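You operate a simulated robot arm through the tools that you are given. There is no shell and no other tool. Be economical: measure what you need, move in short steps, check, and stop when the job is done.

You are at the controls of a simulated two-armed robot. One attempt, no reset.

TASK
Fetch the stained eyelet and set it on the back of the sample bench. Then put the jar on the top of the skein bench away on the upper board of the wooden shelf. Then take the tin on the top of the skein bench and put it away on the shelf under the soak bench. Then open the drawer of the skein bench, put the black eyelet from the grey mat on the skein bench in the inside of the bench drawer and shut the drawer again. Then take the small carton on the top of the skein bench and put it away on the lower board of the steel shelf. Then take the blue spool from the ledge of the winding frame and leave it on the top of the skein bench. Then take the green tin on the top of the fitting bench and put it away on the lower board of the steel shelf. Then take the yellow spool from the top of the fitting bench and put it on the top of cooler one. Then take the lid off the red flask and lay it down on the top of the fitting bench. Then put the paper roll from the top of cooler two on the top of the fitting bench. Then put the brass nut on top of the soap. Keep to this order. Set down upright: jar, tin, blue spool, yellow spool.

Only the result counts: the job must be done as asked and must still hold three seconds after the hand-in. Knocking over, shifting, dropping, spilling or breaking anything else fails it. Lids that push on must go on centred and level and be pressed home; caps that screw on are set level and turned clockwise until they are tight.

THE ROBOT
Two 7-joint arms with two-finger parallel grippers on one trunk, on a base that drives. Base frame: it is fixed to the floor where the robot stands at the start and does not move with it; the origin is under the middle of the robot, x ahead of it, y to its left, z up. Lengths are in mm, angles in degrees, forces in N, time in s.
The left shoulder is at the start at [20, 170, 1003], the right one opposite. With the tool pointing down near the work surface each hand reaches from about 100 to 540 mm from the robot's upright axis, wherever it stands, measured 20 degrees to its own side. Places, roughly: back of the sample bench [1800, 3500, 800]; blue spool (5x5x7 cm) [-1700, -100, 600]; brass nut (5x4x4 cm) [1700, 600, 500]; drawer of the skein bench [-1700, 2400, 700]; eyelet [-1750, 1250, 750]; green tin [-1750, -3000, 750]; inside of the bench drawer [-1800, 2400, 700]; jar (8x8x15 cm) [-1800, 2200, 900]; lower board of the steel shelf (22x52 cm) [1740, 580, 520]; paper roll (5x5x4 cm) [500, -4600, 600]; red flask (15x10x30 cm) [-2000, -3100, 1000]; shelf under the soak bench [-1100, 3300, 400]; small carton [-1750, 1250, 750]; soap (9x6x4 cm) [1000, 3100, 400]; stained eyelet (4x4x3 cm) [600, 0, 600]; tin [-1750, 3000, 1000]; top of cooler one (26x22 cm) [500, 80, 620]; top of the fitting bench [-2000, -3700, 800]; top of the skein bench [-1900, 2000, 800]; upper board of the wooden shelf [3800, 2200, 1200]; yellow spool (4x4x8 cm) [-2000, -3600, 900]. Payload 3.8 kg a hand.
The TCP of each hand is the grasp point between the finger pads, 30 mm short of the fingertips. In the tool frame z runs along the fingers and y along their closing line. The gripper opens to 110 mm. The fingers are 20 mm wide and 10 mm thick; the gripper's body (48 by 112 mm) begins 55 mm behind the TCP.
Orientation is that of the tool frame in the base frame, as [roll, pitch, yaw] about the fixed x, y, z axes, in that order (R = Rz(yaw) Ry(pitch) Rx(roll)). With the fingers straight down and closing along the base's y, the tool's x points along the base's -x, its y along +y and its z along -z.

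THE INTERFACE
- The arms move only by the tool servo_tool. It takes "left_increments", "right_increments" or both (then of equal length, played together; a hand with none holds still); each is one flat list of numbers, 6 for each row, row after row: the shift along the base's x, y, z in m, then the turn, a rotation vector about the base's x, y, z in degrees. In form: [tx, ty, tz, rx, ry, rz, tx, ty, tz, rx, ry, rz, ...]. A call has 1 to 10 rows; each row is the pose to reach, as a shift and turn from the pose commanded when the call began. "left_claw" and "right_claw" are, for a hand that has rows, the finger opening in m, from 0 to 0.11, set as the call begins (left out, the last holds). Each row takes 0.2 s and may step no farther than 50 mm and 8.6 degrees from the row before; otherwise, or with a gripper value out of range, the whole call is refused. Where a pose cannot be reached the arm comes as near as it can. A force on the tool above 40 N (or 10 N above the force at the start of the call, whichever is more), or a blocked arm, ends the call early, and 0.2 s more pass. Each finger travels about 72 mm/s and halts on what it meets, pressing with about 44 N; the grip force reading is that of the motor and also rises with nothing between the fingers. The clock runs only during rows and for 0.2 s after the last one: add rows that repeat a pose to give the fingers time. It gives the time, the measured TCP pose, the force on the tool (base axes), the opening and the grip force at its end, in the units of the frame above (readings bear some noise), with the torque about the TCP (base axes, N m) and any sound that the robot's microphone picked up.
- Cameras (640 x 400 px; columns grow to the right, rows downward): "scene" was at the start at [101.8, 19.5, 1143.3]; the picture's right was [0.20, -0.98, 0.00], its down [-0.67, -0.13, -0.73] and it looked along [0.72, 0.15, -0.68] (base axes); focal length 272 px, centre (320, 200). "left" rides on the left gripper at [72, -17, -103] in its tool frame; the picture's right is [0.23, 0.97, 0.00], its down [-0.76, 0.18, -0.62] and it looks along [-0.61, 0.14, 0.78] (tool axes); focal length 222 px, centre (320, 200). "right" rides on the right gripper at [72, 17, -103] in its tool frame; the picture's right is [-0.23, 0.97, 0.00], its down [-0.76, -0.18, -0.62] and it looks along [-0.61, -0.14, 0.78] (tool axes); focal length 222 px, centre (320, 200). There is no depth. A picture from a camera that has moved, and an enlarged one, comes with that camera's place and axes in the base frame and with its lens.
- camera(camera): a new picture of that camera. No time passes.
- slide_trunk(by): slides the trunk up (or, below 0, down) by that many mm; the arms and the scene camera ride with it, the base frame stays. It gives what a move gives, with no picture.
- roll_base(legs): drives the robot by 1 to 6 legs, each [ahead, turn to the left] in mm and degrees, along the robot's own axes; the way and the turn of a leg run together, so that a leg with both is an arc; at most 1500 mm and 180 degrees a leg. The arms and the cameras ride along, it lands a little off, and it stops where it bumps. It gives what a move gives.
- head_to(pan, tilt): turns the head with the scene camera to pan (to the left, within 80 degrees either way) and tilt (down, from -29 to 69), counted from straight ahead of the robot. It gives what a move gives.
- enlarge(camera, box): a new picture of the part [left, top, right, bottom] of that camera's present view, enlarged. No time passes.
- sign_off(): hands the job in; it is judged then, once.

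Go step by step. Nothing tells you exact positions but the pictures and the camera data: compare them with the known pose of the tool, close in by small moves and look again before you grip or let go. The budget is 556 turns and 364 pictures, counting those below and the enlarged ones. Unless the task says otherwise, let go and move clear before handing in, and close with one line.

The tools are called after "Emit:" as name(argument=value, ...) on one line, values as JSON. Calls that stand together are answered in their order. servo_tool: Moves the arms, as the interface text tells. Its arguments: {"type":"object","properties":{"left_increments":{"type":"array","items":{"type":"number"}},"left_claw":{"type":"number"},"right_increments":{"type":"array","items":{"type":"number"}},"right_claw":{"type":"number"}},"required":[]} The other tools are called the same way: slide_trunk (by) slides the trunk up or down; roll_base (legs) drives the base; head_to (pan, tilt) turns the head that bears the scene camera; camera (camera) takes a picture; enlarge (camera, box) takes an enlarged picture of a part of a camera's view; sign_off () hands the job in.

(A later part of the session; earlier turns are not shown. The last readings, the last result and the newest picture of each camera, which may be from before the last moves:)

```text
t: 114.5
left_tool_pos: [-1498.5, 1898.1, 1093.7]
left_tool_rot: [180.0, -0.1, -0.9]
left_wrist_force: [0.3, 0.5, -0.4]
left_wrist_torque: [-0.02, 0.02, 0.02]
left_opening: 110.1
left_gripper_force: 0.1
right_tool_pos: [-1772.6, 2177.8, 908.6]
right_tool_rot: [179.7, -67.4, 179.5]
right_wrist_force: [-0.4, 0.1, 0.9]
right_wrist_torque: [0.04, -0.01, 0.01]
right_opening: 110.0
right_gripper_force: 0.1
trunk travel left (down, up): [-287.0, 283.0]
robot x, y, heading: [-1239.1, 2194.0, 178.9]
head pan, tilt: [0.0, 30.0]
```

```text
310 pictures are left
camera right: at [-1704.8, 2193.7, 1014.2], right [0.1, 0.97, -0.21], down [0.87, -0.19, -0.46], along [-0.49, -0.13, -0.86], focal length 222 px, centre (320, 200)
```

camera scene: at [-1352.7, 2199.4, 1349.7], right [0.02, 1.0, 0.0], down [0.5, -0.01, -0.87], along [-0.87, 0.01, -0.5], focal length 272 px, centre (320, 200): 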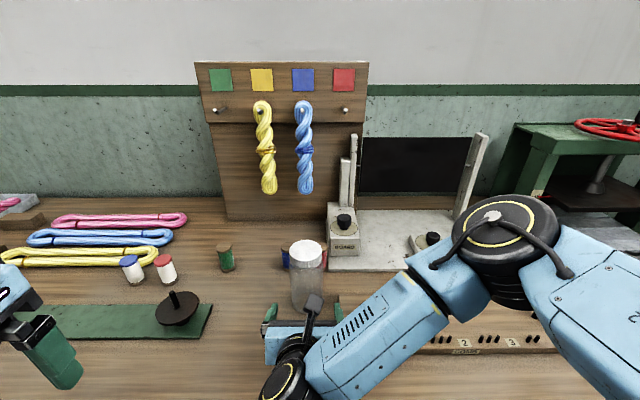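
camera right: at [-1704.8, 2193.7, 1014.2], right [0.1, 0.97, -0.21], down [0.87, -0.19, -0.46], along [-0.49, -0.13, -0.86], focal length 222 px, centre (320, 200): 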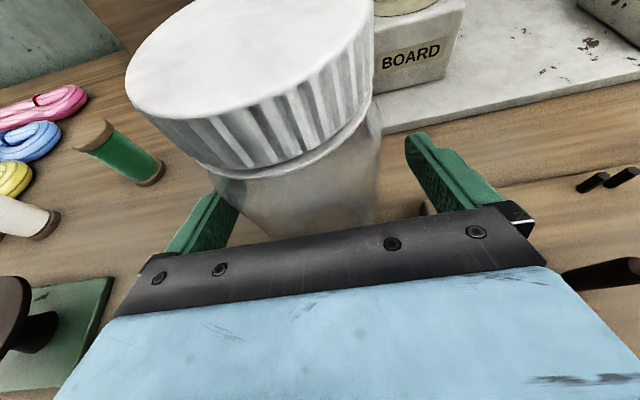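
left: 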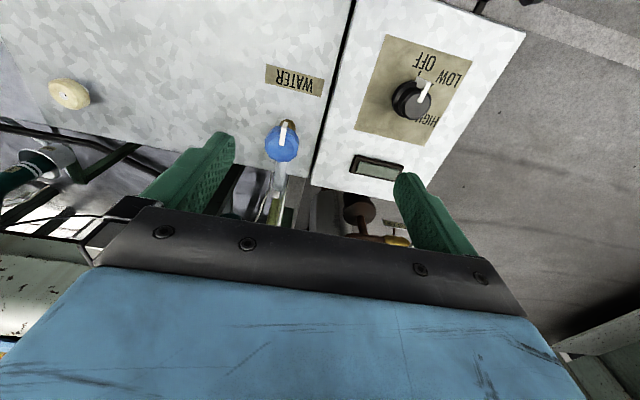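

Emit:
servo_tool(right_increments=[0, -0.006, 0, 0, 0, 0, 0, -0.006, 0, 0, 0, 0])

Emit:
servo_tool(right_increments=[0, 0, 0, 0, 0, 0, 0, 0, 0, 0, 0, 0, 0, 0, 0, 0, 0, 0, 0, 0, 0, 0, 0, 0], right_claw=0.06)

Emit:
camera(camera="right")

```text
t: 115.0
left_tool_pos: [-1498.1, 1898.9, 1094.6]
left_tool_rot: [-180.0, 0.0, -0.9]
left_wrist_force: [0.5, -0.2, -1.5]
left_wrist_torque: [0.01, -0.02, 0.02]
left_opening: 110.0
left_gripper_force: 0.0
right_tool_pos: [-1773.5, 2172.4, 909.4]
right_tool_rot: [179.5, -67.4, 179.6]
right_wrist_force: [0.3, 0.5, -0.2]
right_wrist_torque: [0.0, 0.02, -0.02]
right_opening: 110.0
right_gripper_force: 0.1
trunk travel left (down, up): [-287.0, 283.0]
robot x, y, heading: [-1240.6, 2193.5, 179.1]
head pan, tilt: [0.0, 30.0]
```

```text
t: 116.0
left_tool_pos: [-1497.5, 1898.6, 1093.3]
left_tool_rot: [180.0, 0.0, -1.0]
left_wrist_force: [0.6, 0.1, 0.2]
left_wrist_torque: [0.01, -0.02, 0.01]
left_opening: 109.9
left_gripper_force: 0.0
right_tool_pos: [-1773.5, 2172.3, 908.4]
right_tool_rot: [179.6, -67.5, 179.5]
right_wrist_force: [-0.4, 0.2, -0.7]
right_wrist_torque: [-0.05, -0.01, -0.01]
right_opening: 70.7
right_gripper_force: 44.1
trunk travel left (down, up): [-287.0, 283.0]
robot x, y, heading: [-1241.5, 2193.2, 179.0]
head pan, tilt: [0.0, 30.0]
```

```text
309 pictures are left
camera right: at [-1704.7, 2187.7, 1014.2], right [0.1, 0.97, -0.21], down [0.87, -0.19, -0.46], along [-0.49, -0.13, -0.86], focal length 222 px, centre (320, 200)
```

right: 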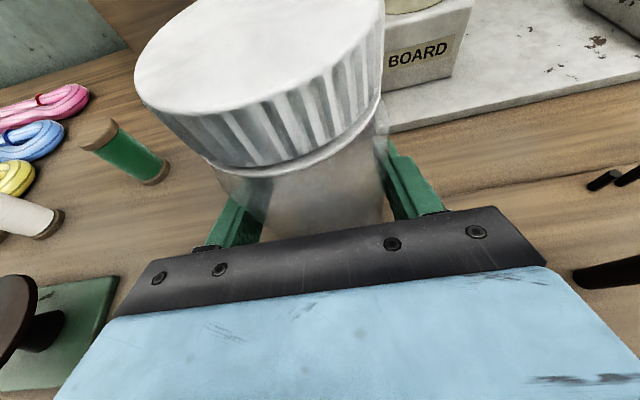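

The jar is gripped. I'll lift with the trunk and back away.

Emit:
slide_trunk(by=150)

Emit:
camera(camera="right")

Emit:
roll_base(legs=[[-500, 0]])

Emit:
camera(camera="scene")

```text
t: 117.8
left_tool_pos: [-1497.4, 1900.7, 1243.1]
left_tool_rot: [180.0, -0.1, -1.0]
left_wrist_force: [0.1, 0.3, 0.1]
left_wrist_torque: [-0.04, -0.01, 0.01]
left_opening: 110.1
left_gripper_force: 0.1
right_tool_pos: [-1773.2, 2170.7, 1057.5]
right_tool_rot: [179.5, -67.4, 179.6]
right_wrist_force: [-0.5, -0.2, -2.2]
right_wrist_torque: [0.02, 0.0, 0.03]
right_opening: 70.3
right_gripper_force: 44.1
trunk travel left (down, up): [-437.0, 133.0]
robot x, y, heading: [-1243.5, 2194.5, 179.0]
head pan, tilt: [0.0, 30.0]
```

```text
308 pictures are left
camera right: at [-1704.8, 2187.7, 1163.9], right [0.1, 0.97, -0.21], down [0.87, -0.19, -0.46], along [-0.49, -0.13, -0.86], focal length 222 px, centre (320, 200)
```

right: 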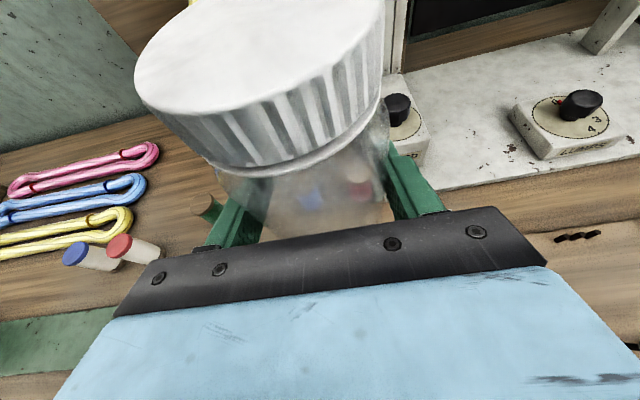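

```text
t: 120.7
left_tool_pos: [-1007.2, 1890.5, 1243.6]
left_tool_rot: [-179.9, 0.0, -1.0]
left_wrist_force: [0.2, -0.1, 0.9]
left_wrist_torque: [0.02, 0.03, 0.02]
left_opening: 110.0
left_gripper_force: 0.0
right_tool_pos: [-1280.8, 2164.5, 1058.2]
right_tool_rot: [179.5, -67.3, 179.5]
right_wrist_force: [-0.2, 0.1, -0.5]
right_wrist_torque: [0.02, 0.03, -0.03]
right_opening: 70.4
right_gripper_force: 44.1
trunk travel left (down, up): [-437.0, 133.0]
robot x, y, heading: [-751.3, 2187.5, 179.1]
head pan, tilt: [0.0, 30.0]
```

```text
307 pictures are left
camera scene: at [-861.0, 2191.2, 1499.7], right [0.02, 1.0, 0.0], down [0.5, -0.01, -0.87], along [-0.87, 0.01, -0.5], focal length 272 px, centre (320, 200)
```

scene: 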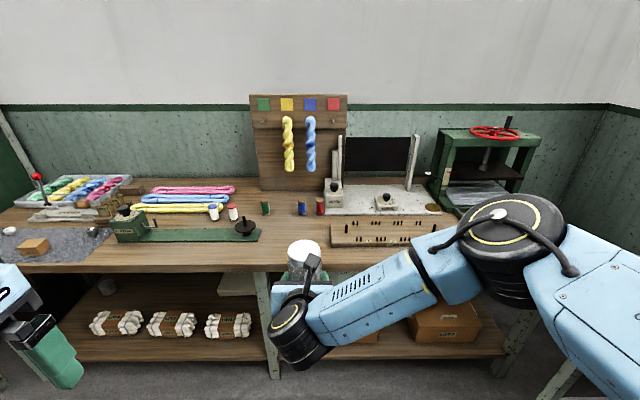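

Emit:
roll_base(legs=[[0, -90], [0, -88], [1400, 0], [1400, 0]])

Emit:
head_to(pan=0, tilt=15)

Emit:
camera(camera="scene")

```text
t: 141.7
left_tool_pos: [2250.5, 2630.8, 1243.7]
left_tool_rot: [179.9, 0.0, -176.9]
left_wrist_force: [-0.4, -0.6, 0.7]
left_wrist_torque: [0.0, 0.02, 0.02]
left_opening: 109.9
left_gripper_force: 0.1
right_tool_pos: [2543.8, 2378.2, 1058.1]
right_tool_rot: [179.5, -67.3, 3.5]
right_wrist_force: [-0.1, 0.0, -1.1]
right_wrist_torque: [-0.01, -0.01, -0.01]
right_opening: 70.4
right_gripper_force: 44.5
trunk travel left (down, up): [-437.0, 133.0]
robot x, y, heading: [2013.4, 2321.4, 3.1]
head pan, tilt: [0.0, 30.0]
```

```text
t: 142.4
left_tool_pos: [2250.5, 2631.5, 1243.2]
left_tool_rot: [180.0, 0.1, -176.9]
left_wrist_force: [-0.1, 0.4, 0.3]
left_wrist_torque: [-0.01, 0.0, 0.02]
left_opening: 110.0
left_gripper_force: 0.1
right_tool_pos: [2543.1, 2379.2, 1059.0]
right_tool_rot: [179.6, -67.4, 3.5]
right_wrist_force: [-0.4, -0.3, -0.4]
right_wrist_torque: [0.0, 0.01, 0.04]
right_opening: 70.5
right_gripper_force: 43.9
trunk travel left (down, up): [-437.0, 133.0]
robot x, y, heading: [2012.2, 2321.3, 3.1]
head pan, tilt: [0.0, 15.0]
```

```text
306 pictures are left
camera scene: at [2128.1, 2327.6, 1523.8], right [0.05, -1.0, 0.0], down [-0.26, -0.01, -0.97], along [0.96, 0.05, -0.26], focal length 272 px, centre (320, 200)
```

scene: 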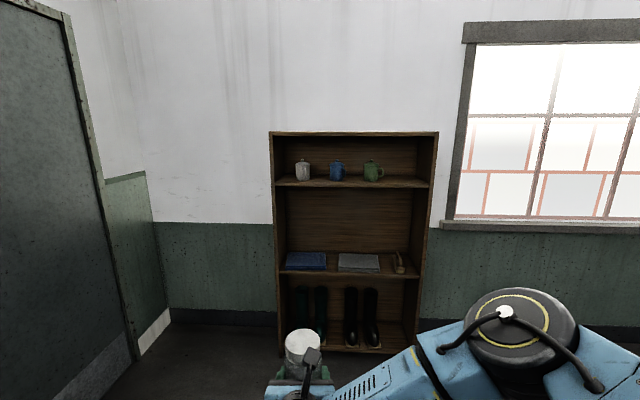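

The wooden shelf's upper board, with the mugs on it, is at about z 1205, and its right part near y 1910 is free. I'll drive to face it and raise the jar.

Emit:
roll_base(legs=[[0, -21], [1000, 0], [0, 18]])

Emit:
slide_trunk(by=132)

Emit:
servo_tool(right_increments=[0, 0, 0.04, 0, 0, 0, 0, 0, 0.08, 0, 0, 0, 0, 0, 0.12, 0, 0, 0, 0, 0, 0.14, 0, 0, 0, 0, 0, 0.14, 0, 0, 0])

Emit:
camera(camera="scene")

Emit:
camera(camera="right")

```text
t: 149.7
left_tool_pos: [3220.0, 2297.2, 1242.9]
left_tool_rot: [-179.8, 0.0, 178.7]
left_wrist_force: [0.0, 0.6, 0.2]
left_wrist_torque: [-0.03, 0.0, -0.01]
left_opening: 109.8
left_gripper_force: 0.0
right_tool_pos: [3492.8, 2021.3, 1058.4]
right_tool_rot: [179.5, -67.4, -1.0]
right_wrist_force: [-0.2, 0.3, -1.0]
right_wrist_torque: [-0.01, -0.02, 0.0]
right_opening: 70.6
right_gripper_force: 44.4
trunk travel left (down, up): [-437.0, 133.0]
robot x, y, heading: [2960.8, 2003.1, -1.3]
head pan, tilt: [0.0, 15.0]
```

```text
t: 151.3
left_tool_pos: [3221.6, 2296.4, 1375.9]
left_tool_rot: [-179.8, 0.0, 178.7]
left_wrist_force: [-0.2, -0.6, 0.0]
left_wrist_torque: [-0.06, 0.01, 0.03]
left_opening: 110.0
left_gripper_force: 0.0
right_tool_pos: [3493.2, 2021.2, 1189.6]
right_tool_rot: [179.5, -67.3, -0.9]
right_wrist_force: [-0.2, 0.2, -0.3]
right_wrist_torque: [-0.02, 0.02, -0.02]
right_opening: 70.7
right_gripper_force: 44.0
trunk travel left (down, up): [-569.0, 1.0]
robot x, y, heading: [2961.0, 2003.5, -1.5]
head pan, tilt: [0.0, 15.0]
```

```text
t: 152.5
left_tool_pos: [3221.5, 2296.8, 1375.4]
left_tool_rot: [-179.9, 0.0, 178.6]
left_wrist_force: [-0.1, -0.4, -0.2]
left_wrist_torque: [0.02, -0.05, -0.02]
left_opening: 110.1
left_gripper_force: 0.1
right_tool_pos: [3492.5, 2021.8, 1330.1]
right_tool_rot: [179.6, -67.3, -1.0]
right_wrist_force: [1.0, -0.6, -0.3]
right_wrist_torque: [0.0, 0.02, 0.0]
right_opening: 70.5
right_gripper_force: 44.2
trunk travel left (down, up): [-569.0, 1.0]
robot x, y, heading: [2963.4, 2001.2, -1.3]
head pan, tilt: [0.0, 15.0]
```

```text
305 pictures are left
camera scene: at [3074.6, 2003.0, 1655.8], right [-0.03, -1.0, 0.0], down [-0.26, 0.01, -0.97], along [0.97, -0.03, -0.26], focal length 272 px, centre (320, 200)
```

scene: 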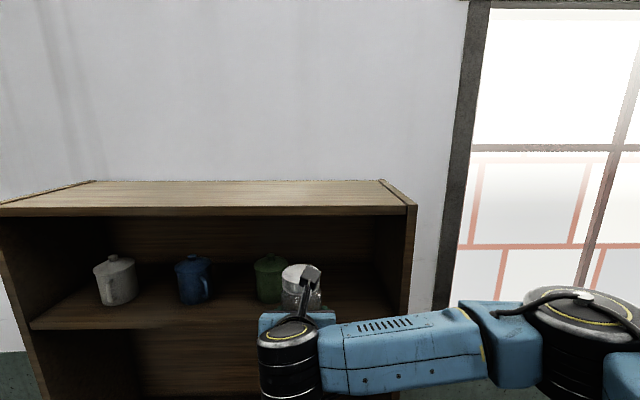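

```text
304 pictures are left
camera right: at [3426.0, 2007.4, 1436.4], right [-0.11, -0.97, -0.21], down [-0.86, 0.2, -0.46], along [0.49, 0.13, -0.86], focal length 222 px, centre (320, 200)
```

right: 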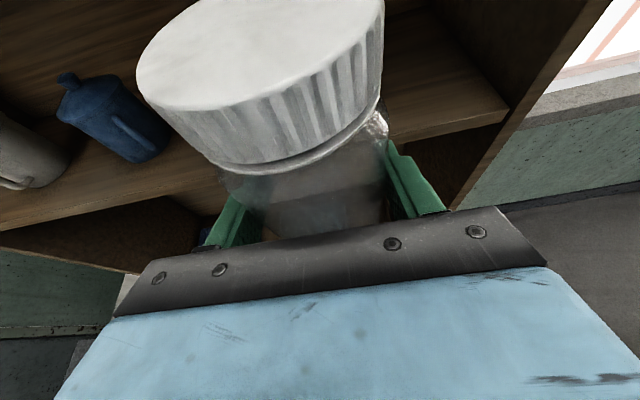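

Emit:
servo_tool(right_increments=[0, -0.04, -0.01, 0, 0, 0, 0, -0.08, -0.02, 0, 0, 0, 0, -0.107, -0.028, 0, 0, 0, 0, -0.107, -0.028, 0, 0, 0])

Emit:
roll_base(legs=[[130, 0]])

Emit:
camera(camera="scene")

Emit:
camera(camera="right")

```text
t: 153.5
left_tool_pos: [3221.2, 2297.4, 1376.1]
left_tool_rot: [-179.9, 0.0, 178.6]
left_wrist_force: [-0.6, -0.7, -0.5]
left_wrist_torque: [-0.01, 0.0, -0.01]
left_opening: 110.0
left_gripper_force: 0.0
right_tool_pos: [3494.3, 1913.1, 1299.8]
right_tool_rot: [179.6, -67.4, -1.1]
right_wrist_force: [0.2, 0.2, -1.1]
right_wrist_torque: [0.02, 0.0, -0.01]
right_opening: 70.5
right_gripper_force: 43.8
trunk travel left (down, up): [-569.0, 1.0]
robot x, y, heading: [2962.5, 2004.1, -1.4]
head pan, tilt: [0.0, 15.0]
```

```text
t: 154.8
left_tool_pos: [3350.2, 2292.7, 1376.1]
left_tool_rot: [-180.0, 0.1, 178.7]
left_wrist_force: [-0.8, -0.5, 0.0]
left_wrist_torque: [-0.02, 0.01, -0.01]
left_opening: 110.0
left_gripper_force: 0.0
right_tool_pos: [3620.6, 1909.5, 1301.4]
right_tool_rot: [179.4, -67.4, -1.0]
right_wrist_force: [0.4, -0.3, -0.2]
right_wrist_torque: [0.04, -0.03, -0.01]
right_opening: 70.5
right_gripper_force: 44.5
trunk travel left (down, up): [-569.0, 1.0]
robot x, y, heading: [3089.2, 1999.8, -1.6]
head pan, tilt: [0.0, 15.0]
```

```text
303 pictures are left
camera scene: at [3202.7, 1999.5, 1656.0], right [-0.03, -1.0, 0.0], down [-0.26, 0.01, -0.97], along [0.97, -0.03, -0.26], focal length 272 px, centre (320, 200)
```

scene: 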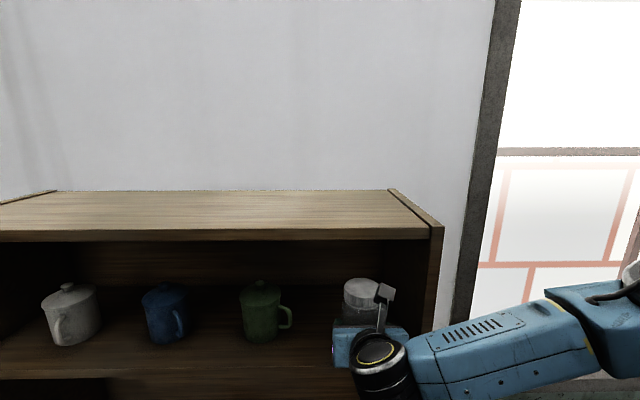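

```text
302 pictures are left
camera right: at [3554.8, 1895.9, 1407.3], right [-0.11, -0.97, -0.21], down [-0.86, 0.2, -0.46], along [0.49, 0.13, -0.86], focal length 222 px, centre (320, 200)
```

right: 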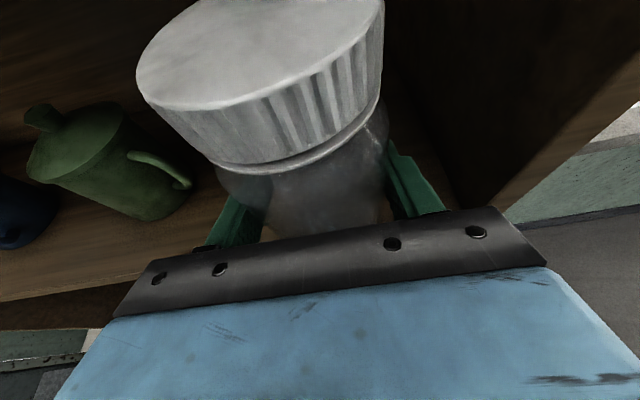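

Emit:
roll_base(legs=[[130, 0]])

Emit:
camera(camera="scene")

Emit:
camera(camera="right")

```text
t: 156.1
left_tool_pos: [3479.8, 2290.3, 1375.7]
left_tool_rot: [180.0, 0.0, 178.6]
left_wrist_force: [-0.9, -0.3, 0.6]
left_wrist_torque: [-0.02, 0.04, 0.03]
left_opening: 110.1
left_gripper_force: 0.0
right_tool_pos: [3754.7, 1907.3, 1301.2]
right_tool_rot: [179.5, -67.4, -1.0]
right_wrist_force: [-0.7, 0.9, -1.7]
right_wrist_torque: [0.0, 0.0, -0.03]
right_opening: 70.4
right_gripper_force: 43.6
trunk travel left (down, up): [-569.0, 1.0]
robot x, y, heading: [3219.7, 1991.3, -1.4]
head pan, tilt: [0.0, 15.0]
```

```text
301 pictures are left
camera scene: at [3334.8, 1996.2, 1655.9], right [-0.03, -1.0, 0.0], down [-0.26, 0.01, -0.97], along [0.97, -0.02, -0.26], focal length 272 px, centre (320, 200)
```

scene: 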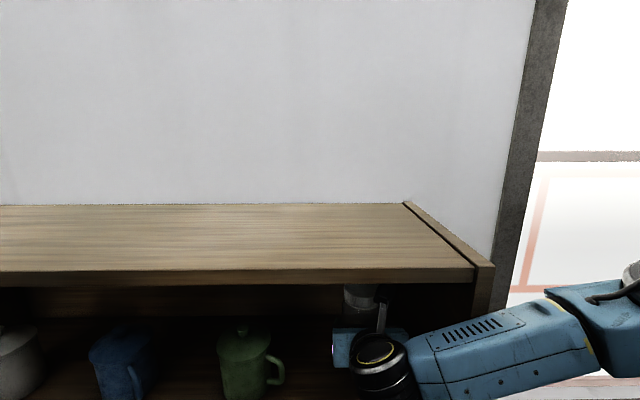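

```text
300 pictures are left
camera right: at [3686.9, 1892.9, 1407.1], right [-0.11, -0.97, -0.21], down [-0.86, 0.2, -0.46], along [0.49, 0.13, -0.86], focal length 222 px, centre (320, 200)
```

right: 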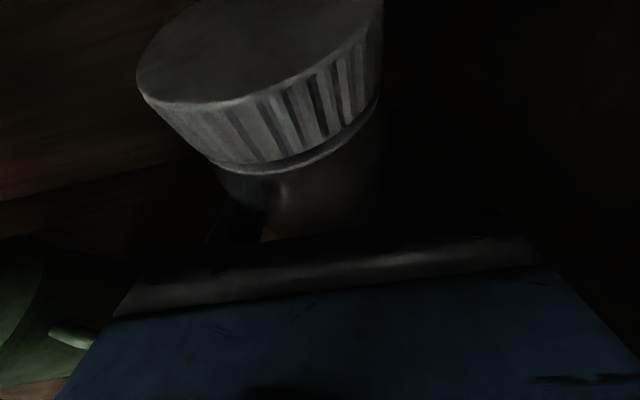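

The shelf spans x 3631–3923 and the jar is well inside it. I'll lower slowly until contact.

Emit:
servo_tool(right_increments=[0, 0, -0.01, 0, 0, 0, 0, 0, -0.02, 0, 0, 0])

Emit:
servo_tool(right_increments=[0, 0, -0.004, 0, 0, 0, 0, 0, -0.008, 0, 0, 0, 0, 0, -0.01, 0, 0, 0])

```text
t: 156.7
left_tool_pos: [3478.7, 2290.4, 1375.2]
left_tool_rot: [-179.9, 0.1, 178.6]
left_wrist_force: [0.5, 0.3, 0.0]
left_wrist_torque: [-0.03, -0.03, 0.01]
left_opening: 110.2
left_gripper_force: 0.1
right_tool_pos: [3753.3, 1907.9, 1287.7]
right_tool_rot: [-180.0, -68.3, -1.5]
right_wrist_force: [-0.5, 0.2, 24.5]
right_wrist_torque: [-0.05, 0.35, 0.03]
right_opening: 70.7
right_gripper_force: 43.8
trunk travel left (down, up): [-569.0, 1.0]
robot x, y, heading: [3222.7, 2000.3, -1.3]
head pan, tilt: [0.0, 15.0]
```

```text
t: 157.5
left_tool_pos: [3479.8, 2289.4, 1376.0]
left_tool_rot: [180.0, 0.1, 178.6]
left_wrist_force: [0.3, 0.2, -0.2]
left_wrist_torque: [0.02, 0.03, 0.01]
left_opening: 109.8
left_gripper_force: 0.0
right_tool_pos: [3753.1, 1908.1, 1274.9]
right_tool_rot: [179.7, -67.9, -1.1]
right_wrist_force: [4.6, -2.2, 27.6]
right_wrist_torque: [-0.02, -0.11, 0.0]
right_opening: 70.5
right_gripper_force: 43.9
trunk travel left (down, up): [-569.0, 1.0]
robot x, y, heading: [3221.7, 1992.1, -1.3]
head pan, tilt: [0.0, 15.0]
```

Emit:
camera(camera="right")

Emit:
enlarge(camera="scene", box=[210, 260, 500, 400])

```text
299 pictures are left
camera right: at [3685.5, 1893.1, 1380.3], right [-0.11, -0.97, -0.21], down [-0.86, 0.2, -0.47], along [0.5, 0.13, -0.86], focal length 222 px, centre (320, 200)
```

right: 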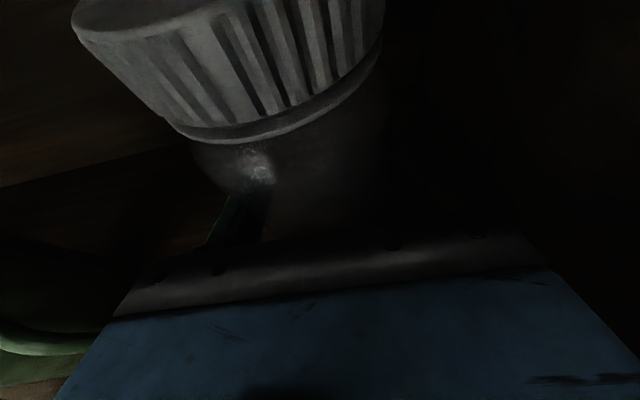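

```text
2.21 times, centred on (355, 330) of scene
camera zoom: at [3333.3, 1996.1, 1656.1], right [-0.03, -1.0, 0.0], down [-0.26, 0.01, -0.97], along [0.97, -0.02, -0.26], focal length 601 px, centre (243, -87)
```

zoom: 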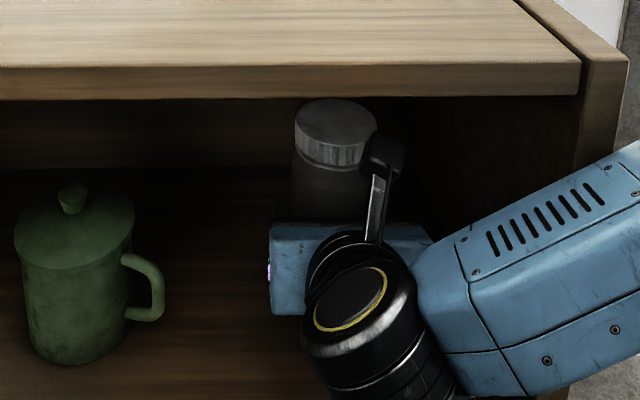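

The jar stands on the board and has slid up slightly in the grip. I'll release and withdraw straight back.

Emit:
servo_tool(right_increments=[0, 0, 0.001, 0, 0, 0, 0, 0, 0.001, 0, 0, 0, 0, 0, 0.001, 0, 0, 0, 0, 0, 0.001, 0, 0, 0], right_claw=0.11)

Emit:
enlarge(camera="scene", box=[210, 260, 500, 400])

Emit:
camera(camera="right")

```text
t: 158.5
left_tool_pos: [3480.4, 2289.6, 1375.8]
left_tool_rot: [-180.0, 0.2, 178.7]
left_wrist_force: [0.2, 0.4, 0.6]
left_wrist_torque: [0.0, 0.04, -0.02]
left_opening: 110.1
left_gripper_force: 0.1
right_tool_pos: [3752.4, 1907.7, 1272.3]
right_tool_rot: [179.4, -67.4, -0.9]
right_wrist_force: [0.2, 0.5, -0.1]
right_wrist_torque: [-0.01, -0.04, 0.0]
right_opening: 109.8
right_gripper_force: 0.1
trunk travel left (down, up): [-569.0, 1.0]
robot x, y, heading: [3219.6, 1999.7, -1.8]
head pan, tilt: [0.0, 15.0]
```

```text
2.21 times, centred on (355, 330) of scene
camera zoom: at [3334.5, 1996.2, 1655.9], right [-0.03, -1.0, 0.0], down [-0.26, 0.01, -0.97], along [0.97, -0.02, -0.26], focal length 601 px, centre (243, -87)
```

zoom: 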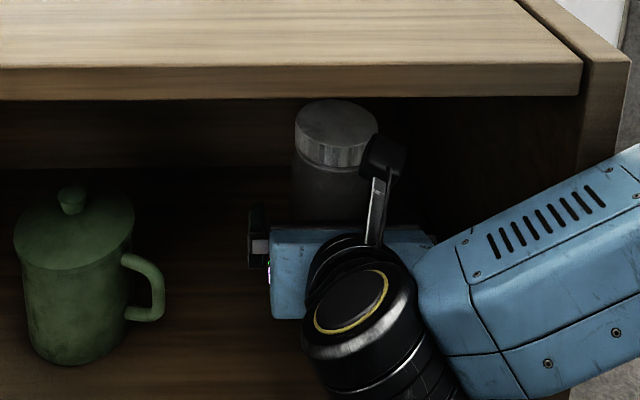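

```text
296 pictures are left
camera right: at [3685.8, 1893.2, 1378.3], right [-0.11, -0.97, -0.21], down [-0.86, 0.2, -0.46], along [0.49, 0.13, -0.86], focal length 222 px, centre (320, 200)
```

right: 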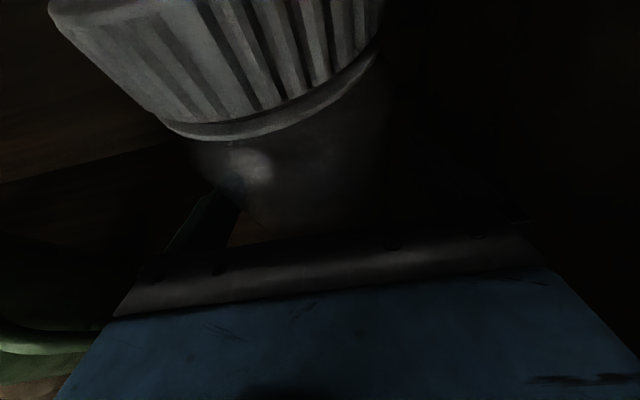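

Emit:
roll_base(legs=[[-450, 0]])

Emit:
camera(camera="scene")

```text
t: 161.2
left_tool_pos: [3033.8, 2299.6, 1375.8]
left_tool_rot: [180.0, 0.0, 178.4]
left_wrist_force: [-0.2, 0.1, -0.1]
left_wrist_torque: [0.02, 0.0, 0.01]
left_opening: 109.9
left_gripper_force: 0.1
right_tool_pos: [3303.8, 1917.7, 1271.9]
right_tool_rot: [179.4, -67.4, -1.3]
right_wrist_force: [0.0, -0.1, 0.0]
right_wrist_torque: [-0.01, 0.0, 0.01]
right_opening: 110.3
right_gripper_force: 0.0
trunk travel left (down, up): [-569.0, 1.0]
robot x, y, heading: [2770.4, 2007.9, -1.5]
head pan, tilt: [0.0, 15.0]
```

```text
295 pictures are left
camera scene: at [2885.4, 2008.1, 1655.8], right [-0.03, -1.0, 0.0], down [-0.26, 0.01, -0.97], along [0.97, -0.03, -0.26], focal length 272 px, centre (320, 200)
```

scene: 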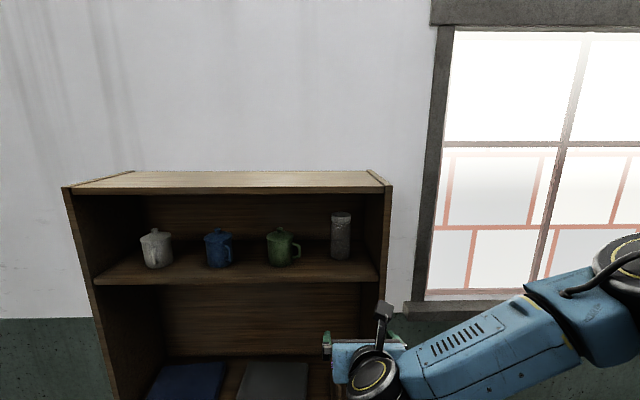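

The jar is upright on the upper board. Next I'll return to the skein bench for the tin.

Emit:
slide_trunk(by=-300)

Emit:
roll_base(legs=[[0, 90], [0, 86], [1450, 0], [1450, 0], [500, 0]])

Emit:
head_to(pan=-25, tilt=28)

Emit:
camera(camera="scene")

```text
t: 164.2
left_tool_pos: [3033.1, 2300.1, 1075.8]
left_tool_rot: [-180.0, 0.1, 178.4]
left_wrist_force: [0.0, 0.2, -0.2]
left_wrist_torque: [0.02, -0.03, 0.0]
left_opening: 109.9
left_gripper_force: 0.0
right_tool_pos: [3302.3, 1917.3, 972.5]
right_tool_rot: [179.5, -67.4, -1.2]
right_wrist_force: [0.4, -0.7, -0.4]
right_wrist_torque: [-0.03, 0.0, 0.02]
right_opening: 110.1
right_gripper_force: 0.1
trunk travel left (down, up): [-269.0, 301.0]
robot x, y, heading: [2771.6, 2008.1, -1.8]
head pan, tilt: [0.0, 15.0]
```

```text
t: 188.4
left_tool_pos: [-896.8, 1782.9, 1074.9]
left_tool_rot: [-179.9, 0.0, 1.5]
left_wrist_force: [-0.9, 0.6, -1.3]
left_wrist_torque: [-0.02, -0.03, 0.02]
left_opening: 110.0
left_gripper_force: 0.0
right_tool_pos: [-1188.5, 2150.3, 972.6]
right_tool_rot: [179.6, -67.3, -178.2]
right_wrist_force: [0.3, -0.2, 0.4]
right_wrist_torque: [0.02, 0.01, 0.02]
right_opening: 110.0
right_gripper_force: 0.1
trunk travel left (down, up): [-269.0, 301.0]
robot x, y, heading: [-648.5, 2087.7, -178.7]
head pan, tilt: [0.0, 15.0]
```

```text
t: 189.3
left_tool_pos: [-896.1, 1783.1, 1075.6]
left_tool_rot: [-179.9, 0.0, 1.6]
left_wrist_force: [-0.5, 0.4, 0.1]
left_wrist_torque: [-0.02, -0.01, -0.02]
left_opening: 109.8
left_gripper_force: 0.0
right_tool_pos: [-1187.6, 2151.4, 971.5]
right_tool_rot: [179.4, -67.4, -178.2]
right_wrist_force: [-0.4, 0.8, -0.2]
right_wrist_torque: [0.04, -0.01, -0.01]
right_opening: 110.1
right_gripper_force: 0.0
trunk travel left (down, up): [-269.0, 301.0]
robot x, y, heading: [-652.2, 2089.1, -178.6]
head pan, tilt: [-25.0, 28.0]
```

```text
294 pictures are left
camera scene: at [-757.0, 2127.7, 1334.9], right [0.4, 0.92, 0.0], down [0.43, -0.19, -0.88], along [-0.81, 0.35, -0.47], focal length 272 px, centre (320, 200)
```

scene: 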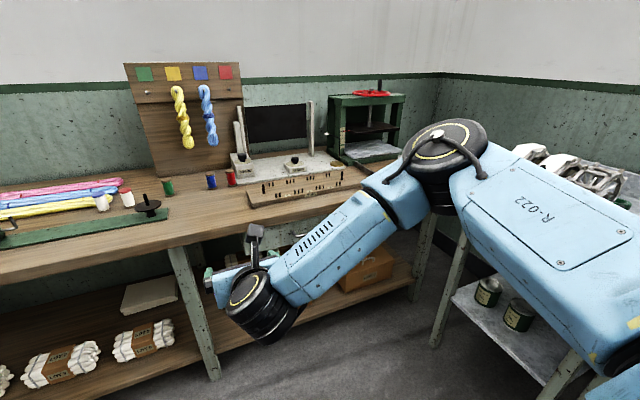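

Emit:
roll_base(legs=[[0, -41], [430, 0]])

Emit:
head_to(pan=0, tilt=32)

Emit:
camera(camera="scene")

Emit:
camera(camera="right")

```text
t: 193.9
left_tool_pos: [-1363.4, 2306.2, 1076.0]
left_tool_rot: [-179.9, 0.0, -40.7]
left_wrist_force: [0.6, -0.6, -0.1]
left_wrist_torque: [0.01, -0.01, -0.02]
left_opening: 110.0
left_gripper_force: 0.0
right_tool_pos: [-1331.0, 2773.8, 971.3]
right_tool_rot: [179.5, -67.4, 139.7]
right_wrist_force: [-0.1, 0.2, -0.2]
right_wrist_torque: [0.02, -0.01, -0.01]
right_opening: 109.9
right_gripper_force: 0.0
trunk travel left (down, up): [-269.0, 301.0]
robot x, y, heading: [-978.0, 2369.8, 139.4]
head pan, tilt: [-25.0, 28.0]
```

```text
t: 194.8
left_tool_pos: [-1362.2, 2305.4, 1074.9]
left_tool_rot: [-179.9, 0.0, -40.6]
left_wrist_force: [0.1, 0.3, 0.1]
left_wrist_torque: [0.02, 0.01, 0.0]
left_opening: 109.9
left_gripper_force: 0.1
right_tool_pos: [-1330.2, 2774.3, 973.0]
right_tool_rot: [179.5, -67.4, 139.7]
right_wrist_force: [0.4, -0.2, 0.8]
right_wrist_torque: [0.01, 0.02, 0.01]
right_opening: 109.8
right_gripper_force: 0.0
trunk travel left (down, up): [-269.0, 301.0]
robot x, y, heading: [-973.4, 2368.2, 139.2]
head pan, tilt: [0.0, 32.0]
```

```text
293 pictures are left
camera scene: at [-1059.8, 2442.7, 1328.5], right [0.65, 0.76, 0.0], down [0.4, -0.35, -0.85], along [-0.64, 0.56, -0.53], focal length 272 px, centre (320, 200)
```

scene: 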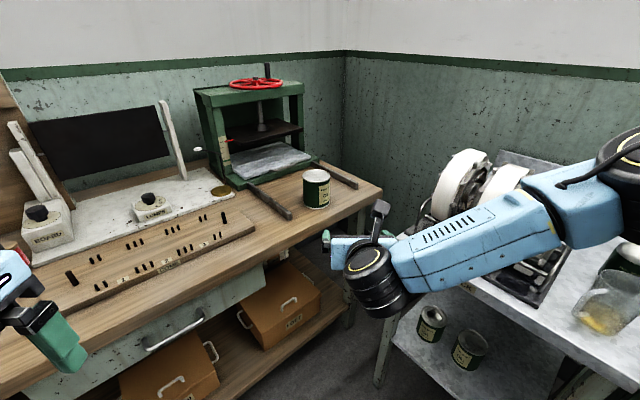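

```text
292 pictures are left
camera right: at [-1268.2, 2742.7, 1078.4], right [0.7, 0.68, -0.21], down [0.54, -0.7, -0.46], along [-0.46, 0.21, -0.86], focal length 222 px, centre (320, 200)
```

right: 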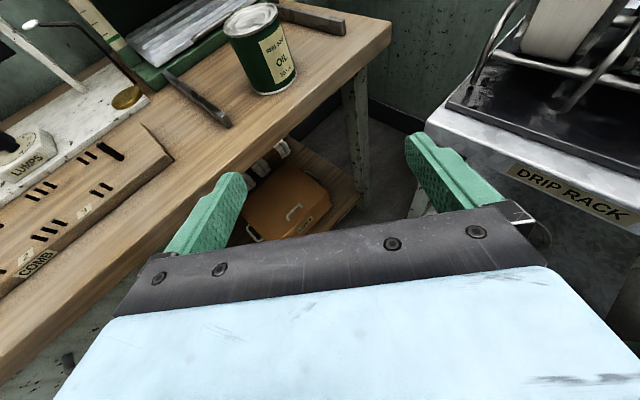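

Emit:
enlarge(camera="scene", box=[270, 150, 370, 220])

Emit:
enlarge(camera="scene", box=[380, 270, 600, 400])

```text
5.71 times, centred on (320, 185) of scene
camera zoom: at [-1059.8, 2442.7, 1328.5], right [0.65, 0.76, 0.0], down [0.4, -0.35, -0.85], along [-0.64, 0.56, -0.53], focal length 1556 px, centre (320, 286)
```

zoom: 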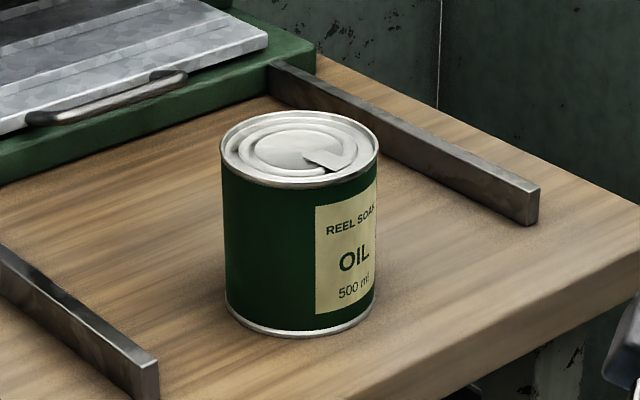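

```text
2.91 times, centred on (490, 335) of scene
camera zoom: at [-1059.8, 2442.7, 1328.5], right [0.65, 0.76, 0.0], down [0.4, -0.35, -0.85], along [-0.64, 0.56, -0.53], focal length 792 px, centre (-174, -193)
```

zoom: 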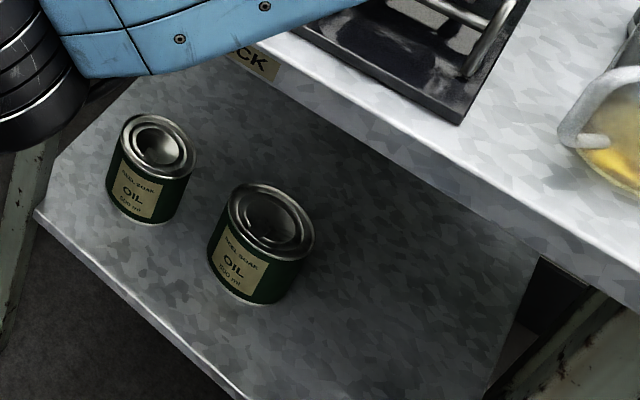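

The tin stands at about [-1645, 2937] and is roughly 88 mm wide. I'll align the hand on my heading, drive nearer and look again.

Emit:
servo_tool(right_increments=[-0.027, -0.032, 0.01, 0, 0, 0, -0.054, -0.063, 0.02, 0, 0, 0, -0.054, -0.063, 0.02, 0, 0, 0])

Emit:
roll_base(legs=[[200, 0]])

Emit:
camera(camera="right")

Emit:
camera(camera="scene")

```text
t: 195.6
left_tool_pos: [-1362.4, 2305.1, 1075.0]
left_tool_rot: [180.0, -0.1, -40.6]
left_wrist_force: [-1.1, -0.7, -0.1]
left_wrist_torque: [-0.02, -0.01, 0.0]
left_opening: 110.0
left_gripper_force: 0.1
right_tool_pos: [-1385.2, 2709.2, 991.8]
right_tool_rot: [179.6, -67.4, 139.7]
right_wrist_force: [-0.3, 0.3, 0.4]
right_wrist_torque: [0.0, -0.01, -0.01]
right_opening: 110.0
right_gripper_force: 0.1
trunk travel left (down, up): [-269.0, 301.0]
robot x, y, heading: [-974.9, 2367.5, 139.4]
head pan, tilt: [0.0, 32.0]
```

```text
t: 197.2
left_tool_pos: [-1514.1, 2437.1, 1075.7]
left_tool_rot: [-179.9, 0.0, -40.8]
left_wrist_force: [-1.2, 0.8, 0.6]
left_wrist_torque: [-0.01, -0.01, -0.02]
left_opening: 110.3
left_gripper_force: 0.0
right_tool_pos: [-1535.4, 2839.0, 993.0]
right_tool_rot: [179.4, -67.3, 139.6]
right_wrist_force: [0.6, -0.7, -0.6]
right_wrist_torque: [0.03, 0.01, 0.01]
right_opening: 110.1
right_gripper_force: 0.1
trunk travel left (down, up): [-269.0, 301.0]
robot x, y, heading: [-1126.5, 2501.6, 139.0]
head pan, tilt: [0.0, 32.0]
```

```text
289 pictures are left
camera right: at [-1474.1, 2809.0, 1098.3], right [0.7, 0.68, -0.21], down [0.54, -0.7, -0.46], along [-0.46, 0.21, -0.86], focal length 222 px, centre (320, 200)
```

right: 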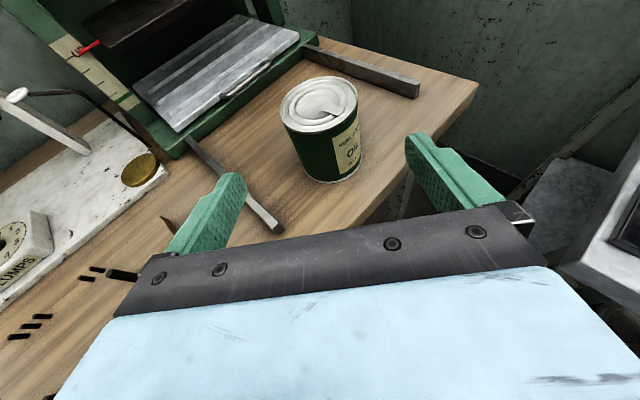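

```text
288 pictures are left
camera scene: at [-1211.3, 2573.9, 1328.4], right [0.65, 0.76, 0.0], down [0.4, -0.35, -0.85], along [-0.64, 0.56, -0.53], focal length 272 px, centre (320, 200)
```

scene: 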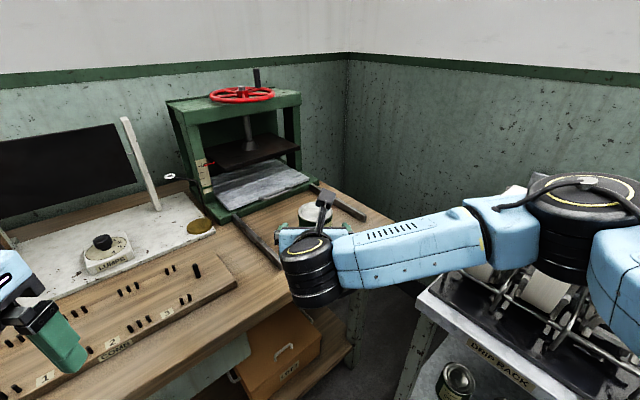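

Both rim and base give the tin at [-1631, 2923]. I'll advance along the tool axis in steps.

Emit:
servo_tool(right_increments=[-0.005, 0.004, -0.04, 0, 0, 0, -0.01, 0.009, -0.07, 0, 0, 0, -0.045, 0.039, -0.071, 0, 0, 0, -0.045, 0.039, -0.071, 0, 0, 0])

Emit:
camera(camera="right")

```text
t: 198.2
left_tool_pos: [-1513.6, 2435.0, 1074.7]
left_tool_rot: [-179.9, 0.1, -40.8]
left_wrist_force: [-1.1, 0.2, 0.4]
left_wrist_torque: [0.01, 0.0, 0.0]
left_opening: 110.1
left_gripper_force: 0.1
right_tool_pos: [-1581.0, 2879.7, 921.8]
right_tool_rot: [179.5, -67.5, 139.7]
right_wrist_force: [-0.2, -0.1, 0.4]
right_wrist_torque: [0.03, -0.01, -0.01]
right_opening: 110.1
right_gripper_force: 0.0
trunk travel left (down, up): [-269.0, 301.0]
robot x, y, heading: [-1128.9, 2496.4, 138.9]
head pan, tilt: [0.0, 32.0]
```

```text
287 pictures are left
camera right: at [-1518.5, 2848.1, 1028.3], right [0.7, 0.68, -0.21], down [0.54, -0.7, -0.46], along [-0.46, 0.21, -0.86], focal length 222 px, centre (320, 200)
```

right: 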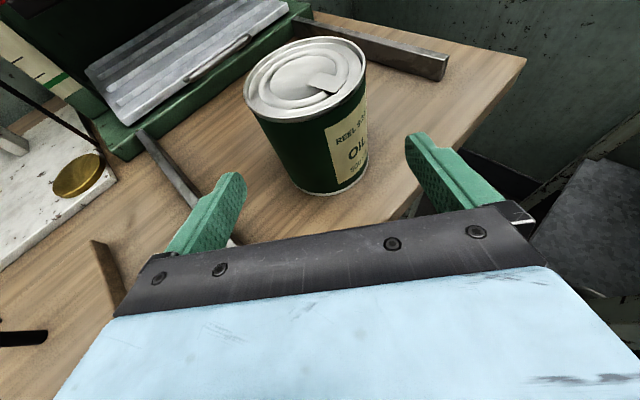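

Emit:
servo_tool(right_increments=[-0.02, 0.017, -0.003, 0, 0, 0, -0.037, 0.031, -0.005, 0, 0, 0, -0.049, 0.0415, -0.005, 0, 0, 0, -0.049, 0.0415, -0.005, 0, 0, 0])

Emit:
camera(camera="right")

```text
t: 199.2
left_tool_pos: [-1513.8, 2436.5, 1074.1]
left_tool_rot: [180.0, 0.1, -40.8]
left_wrist_force: [-0.7, 0.0, -0.2]
left_wrist_torque: [0.04, -0.03, 0.0]
left_opening: 110.0
left_gripper_force: 0.0
right_tool_pos: [-1631.3, 2919.7, 918.1]
right_tool_rot: [179.5, -67.4, 139.8]
right_wrist_force: [-0.6, 0.1, 0.3]
right_wrist_torque: [0.01, 0.01, -0.01]
right_opening: 110.2
right_gripper_force: 0.1
trunk travel left (down, up): [-269.0, 301.0]
robot x, y, heading: [-1127.6, 2499.7, 139.1]
head pan, tilt: [0.0, 32.0]
```

```text
286 pictures are left
camera right: at [-1568.2, 2889.2, 1024.1], right [0.7, 0.68, -0.21], down [0.54, -0.7, -0.46], along [-0.46, 0.21, -0.86], focal length 222 px, centre (320, 200)
```

right: 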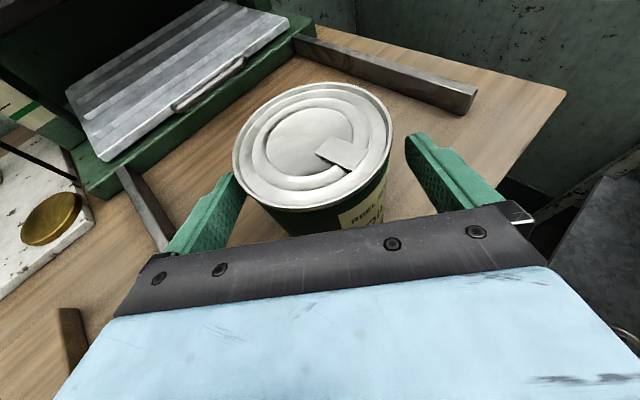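

Emit:
servo_tool(right_increments=[-0.002, -0.003, 0, 0, 0, 0, -0.002, -0.003, 0, 0, 0, 0, -0.002, -0.003, 0, 0, 0, 0, -0.002, -0.003, 0, 0, 0, 0], right_claw=0.07)

Emit:
slide_trunk(by=80)

Emit:
camera(camera="right")

```text
t: 200.2
left_tool_pos: [-1513.3, 2435.9, 1076.2]
left_tool_rot: [179.9, 0.1, -40.9]
left_wrist_force: [-0.5, -0.5, 0.1]
left_wrist_torque: [-0.01, 0.0, 0.02]
left_opening: 109.9
left_gripper_force: 0.0
right_tool_pos: [-1632.4, 2917.0, 917.1]
right_tool_rot: [179.5, -67.4, 139.6]
right_wrist_force: [0.6, 2.5, 2.0]
right_wrist_torque: [0.05, -0.06, -0.03]
right_opening: 85.2
right_gripper_force: 44.1
trunk travel left (down, up): [-269.0, 301.0]
robot x, y, heading: [-1126.3, 2499.9, 139.1]
head pan, tilt: [0.0, 32.0]
```

```text
t: 201.3
left_tool_pos: [-1513.9, 2436.2, 1154.7]
left_tool_rot: [-179.9, 0.0, -40.8]
left_wrist_force: [0.1, 0.3, -0.4]
left_wrist_torque: [-0.01, 0.01, 0.0]
left_opening: 110.0
left_gripper_force: 0.0
right_tool_pos: [-1632.7, 2916.8, 995.9]
right_tool_rot: [179.5, -67.4, 139.8]
right_wrist_force: [0.1, -0.3, -5.7]
right_wrist_torque: [-0.06, -0.06, 0.0]
right_opening: 84.9
right_gripper_force: 44.1
trunk travel left (down, up): [-349.0, 221.0]
robot x, y, heading: [-1127.3, 2501.4, 139.1]
head pan, tilt: [0.0, 32.0]
```

```text
285 pictures are left
camera right: at [-1570.0, 2886.6, 1102.4], right [0.7, 0.68, -0.21], down [0.54, -0.7, -0.46], along [-0.46, 0.21, -0.86], focal length 222 px, centre (320, 200)
```

right: 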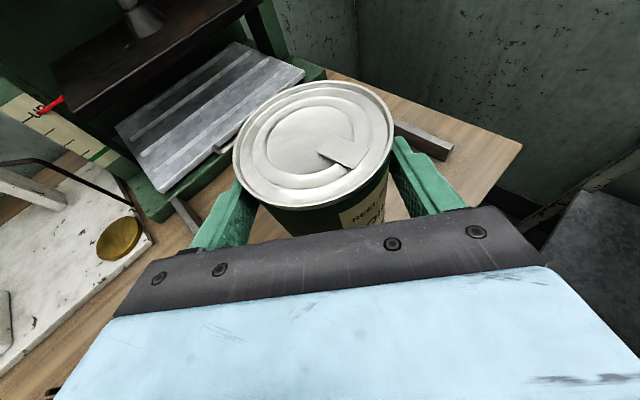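

The tin is held (85 mm). I'll back up, turn to face the soak bench and inspect its lower shelf.

Emit:
roll_base(legs=[[-330, 0]])

Emit:
servo_tool(right_increments=[0.03, -0.026, 0, 0, 0, 0, 0.06, -0.052, 0, 0, 0, 0, 0.085, -0.072, 0, 0, 0, 0])

Emit:
roll_base(legs=[[0, -44]])

Emit:
slide_trunk(by=-330)

Emit:
head_to(pan=10, tilt=35)

Emit:
camera(camera="scene")

```text
t: 203.5
left_tool_pos: [-1266.8, 2221.8, 1155.4]
left_tool_rot: [179.9, 0.1, -40.8]
left_wrist_force: [0.3, 0.3, -0.7]
left_wrist_torque: [0.0, 0.04, -0.02]
left_opening: 110.0
left_gripper_force: 0.1
right_tool_pos: [-1385.2, 2704.9, 996.8]
right_tool_rot: [179.4, -67.4, 139.6]
right_wrist_force: [0.4, 0.1, -4.1]
right_wrist_torque: [-0.06, -0.07, 0.02]
right_opening: 84.8
right_gripper_force: 43.8
trunk travel left (down, up): [-349.0, 221.0]
robot x, y, heading: [-878.6, 2289.0, 139.1]
head pan, tilt: [0.0, 32.0]
```

```text
t: 204.3
left_tool_pos: [-1267.6, 2223.4, 1156.1]
left_tool_rot: [-179.9, 0.1, -41.0]
left_wrist_force: [-0.2, -0.3, 0.3]
left_wrist_torque: [0.02, 0.01, 0.0]
left_opening: 109.9
left_gripper_force: 0.0
right_tool_pos: [-1299.7, 2632.0, 996.4]
right_tool_rot: [179.5, -67.4, 139.4]
right_wrist_force: [0.0, -0.7, -5.1]
right_wrist_torque: [-0.08, -0.09, 0.0]
right_opening: 84.8
right_gripper_force: 43.8
trunk travel left (down, up): [-349.0, 221.0]
robot x, y, heading: [-881.7, 2284.0, 138.8]
head pan, tilt: [0.0, 32.0]
```

```text
t: 206.8
left_tool_pos: [-1197.7, 2511.7, 1155.9]
left_tool_rot: [180.0, -0.1, -85.5]
left_wrist_force: [0.1, -0.6, 0.2]
left_wrist_torque: [-0.02, -0.03, -0.03]
left_opening: 109.8
left_gripper_force: 0.1
right_tool_pos: [-934.6, 2827.5, 996.1]
right_tool_rot: [179.7, -67.3, 94.9]
right_wrist_force: [1.0, 0.2, -6.3]
right_wrist_torque: [-0.12, -0.02, -0.03]
right_opening: 84.9
right_gripper_force: 43.7
trunk travel left (down, up): [-349.0, 221.0]
robot x, y, heading: [-879.1, 2277.5, 94.4]
head pan, tilt: [0.0, 32.0]
```

```text
t: 210.0
left_tool_pos: [-1198.1, 2512.9, 825.3]
left_tool_rot: [-180.0, 0.1, -85.5]
left_wrist_force: [0.8, -0.3, -0.1]
left_wrist_torque: [-0.01, 0.02, -0.01]
left_opening: 109.9
left_gripper_force: 0.1
right_tool_pos: [-935.6, 2827.8, 666.1]
right_tool_rot: [179.5, -67.3, 95.0]
right_wrist_force: [-0.5, -0.1, -6.5]
right_wrist_torque: [-0.13, -0.01, -0.01]
right_opening: 84.7
right_gripper_force: 43.5
trunk travel left (down, up): [-19.0, 551.0]
robot x, y, heading: [-883.3, 2283.6, 94.4]
head pan, tilt: [0.0, 32.0]
```

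```text
t: 210.7
left_tool_pos: [-1198.6, 2512.3, 825.6]
left_tool_rot: [180.0, 0.0, -85.5]
left_wrist_force: [-0.3, 0.2, 0.8]
left_wrist_torque: [0.0, -0.03, 0.01]
left_opening: 110.1
left_gripper_force: 0.2
right_tool_pos: [-934.7, 2826.6, 665.6]
right_tool_rot: [179.5, -67.3, 95.0]
right_wrist_force: [-0.1, 0.2, -4.8]
right_wrist_torque: [-0.11, -0.03, -0.03]
right_opening: 84.8
right_gripper_force: 43.7
trunk travel left (down, up): [-19.0, 551.0]
robot x, y, heading: [-879.3, 2280.5, 94.6]
head pan, tilt: [10.0, 35.0]
```

```text
284 pictures are left
camera scene: at [-903.8, 2393.4, 1073.9], right [0.97, 0.25, 0.0], down [0.14, -0.56, -0.82], along [-0.2, 0.79, -0.57], focal length 272 px, centre (320, 200)
```

scene: 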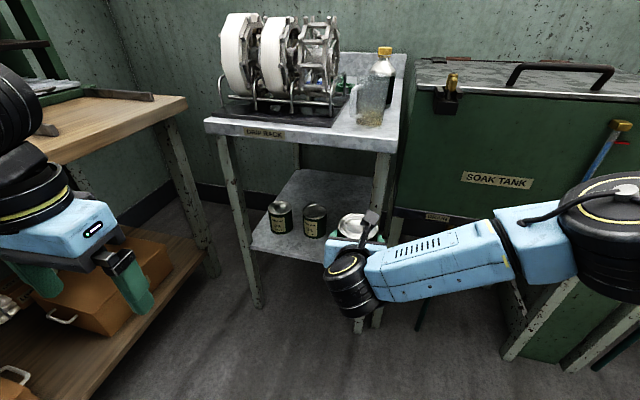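

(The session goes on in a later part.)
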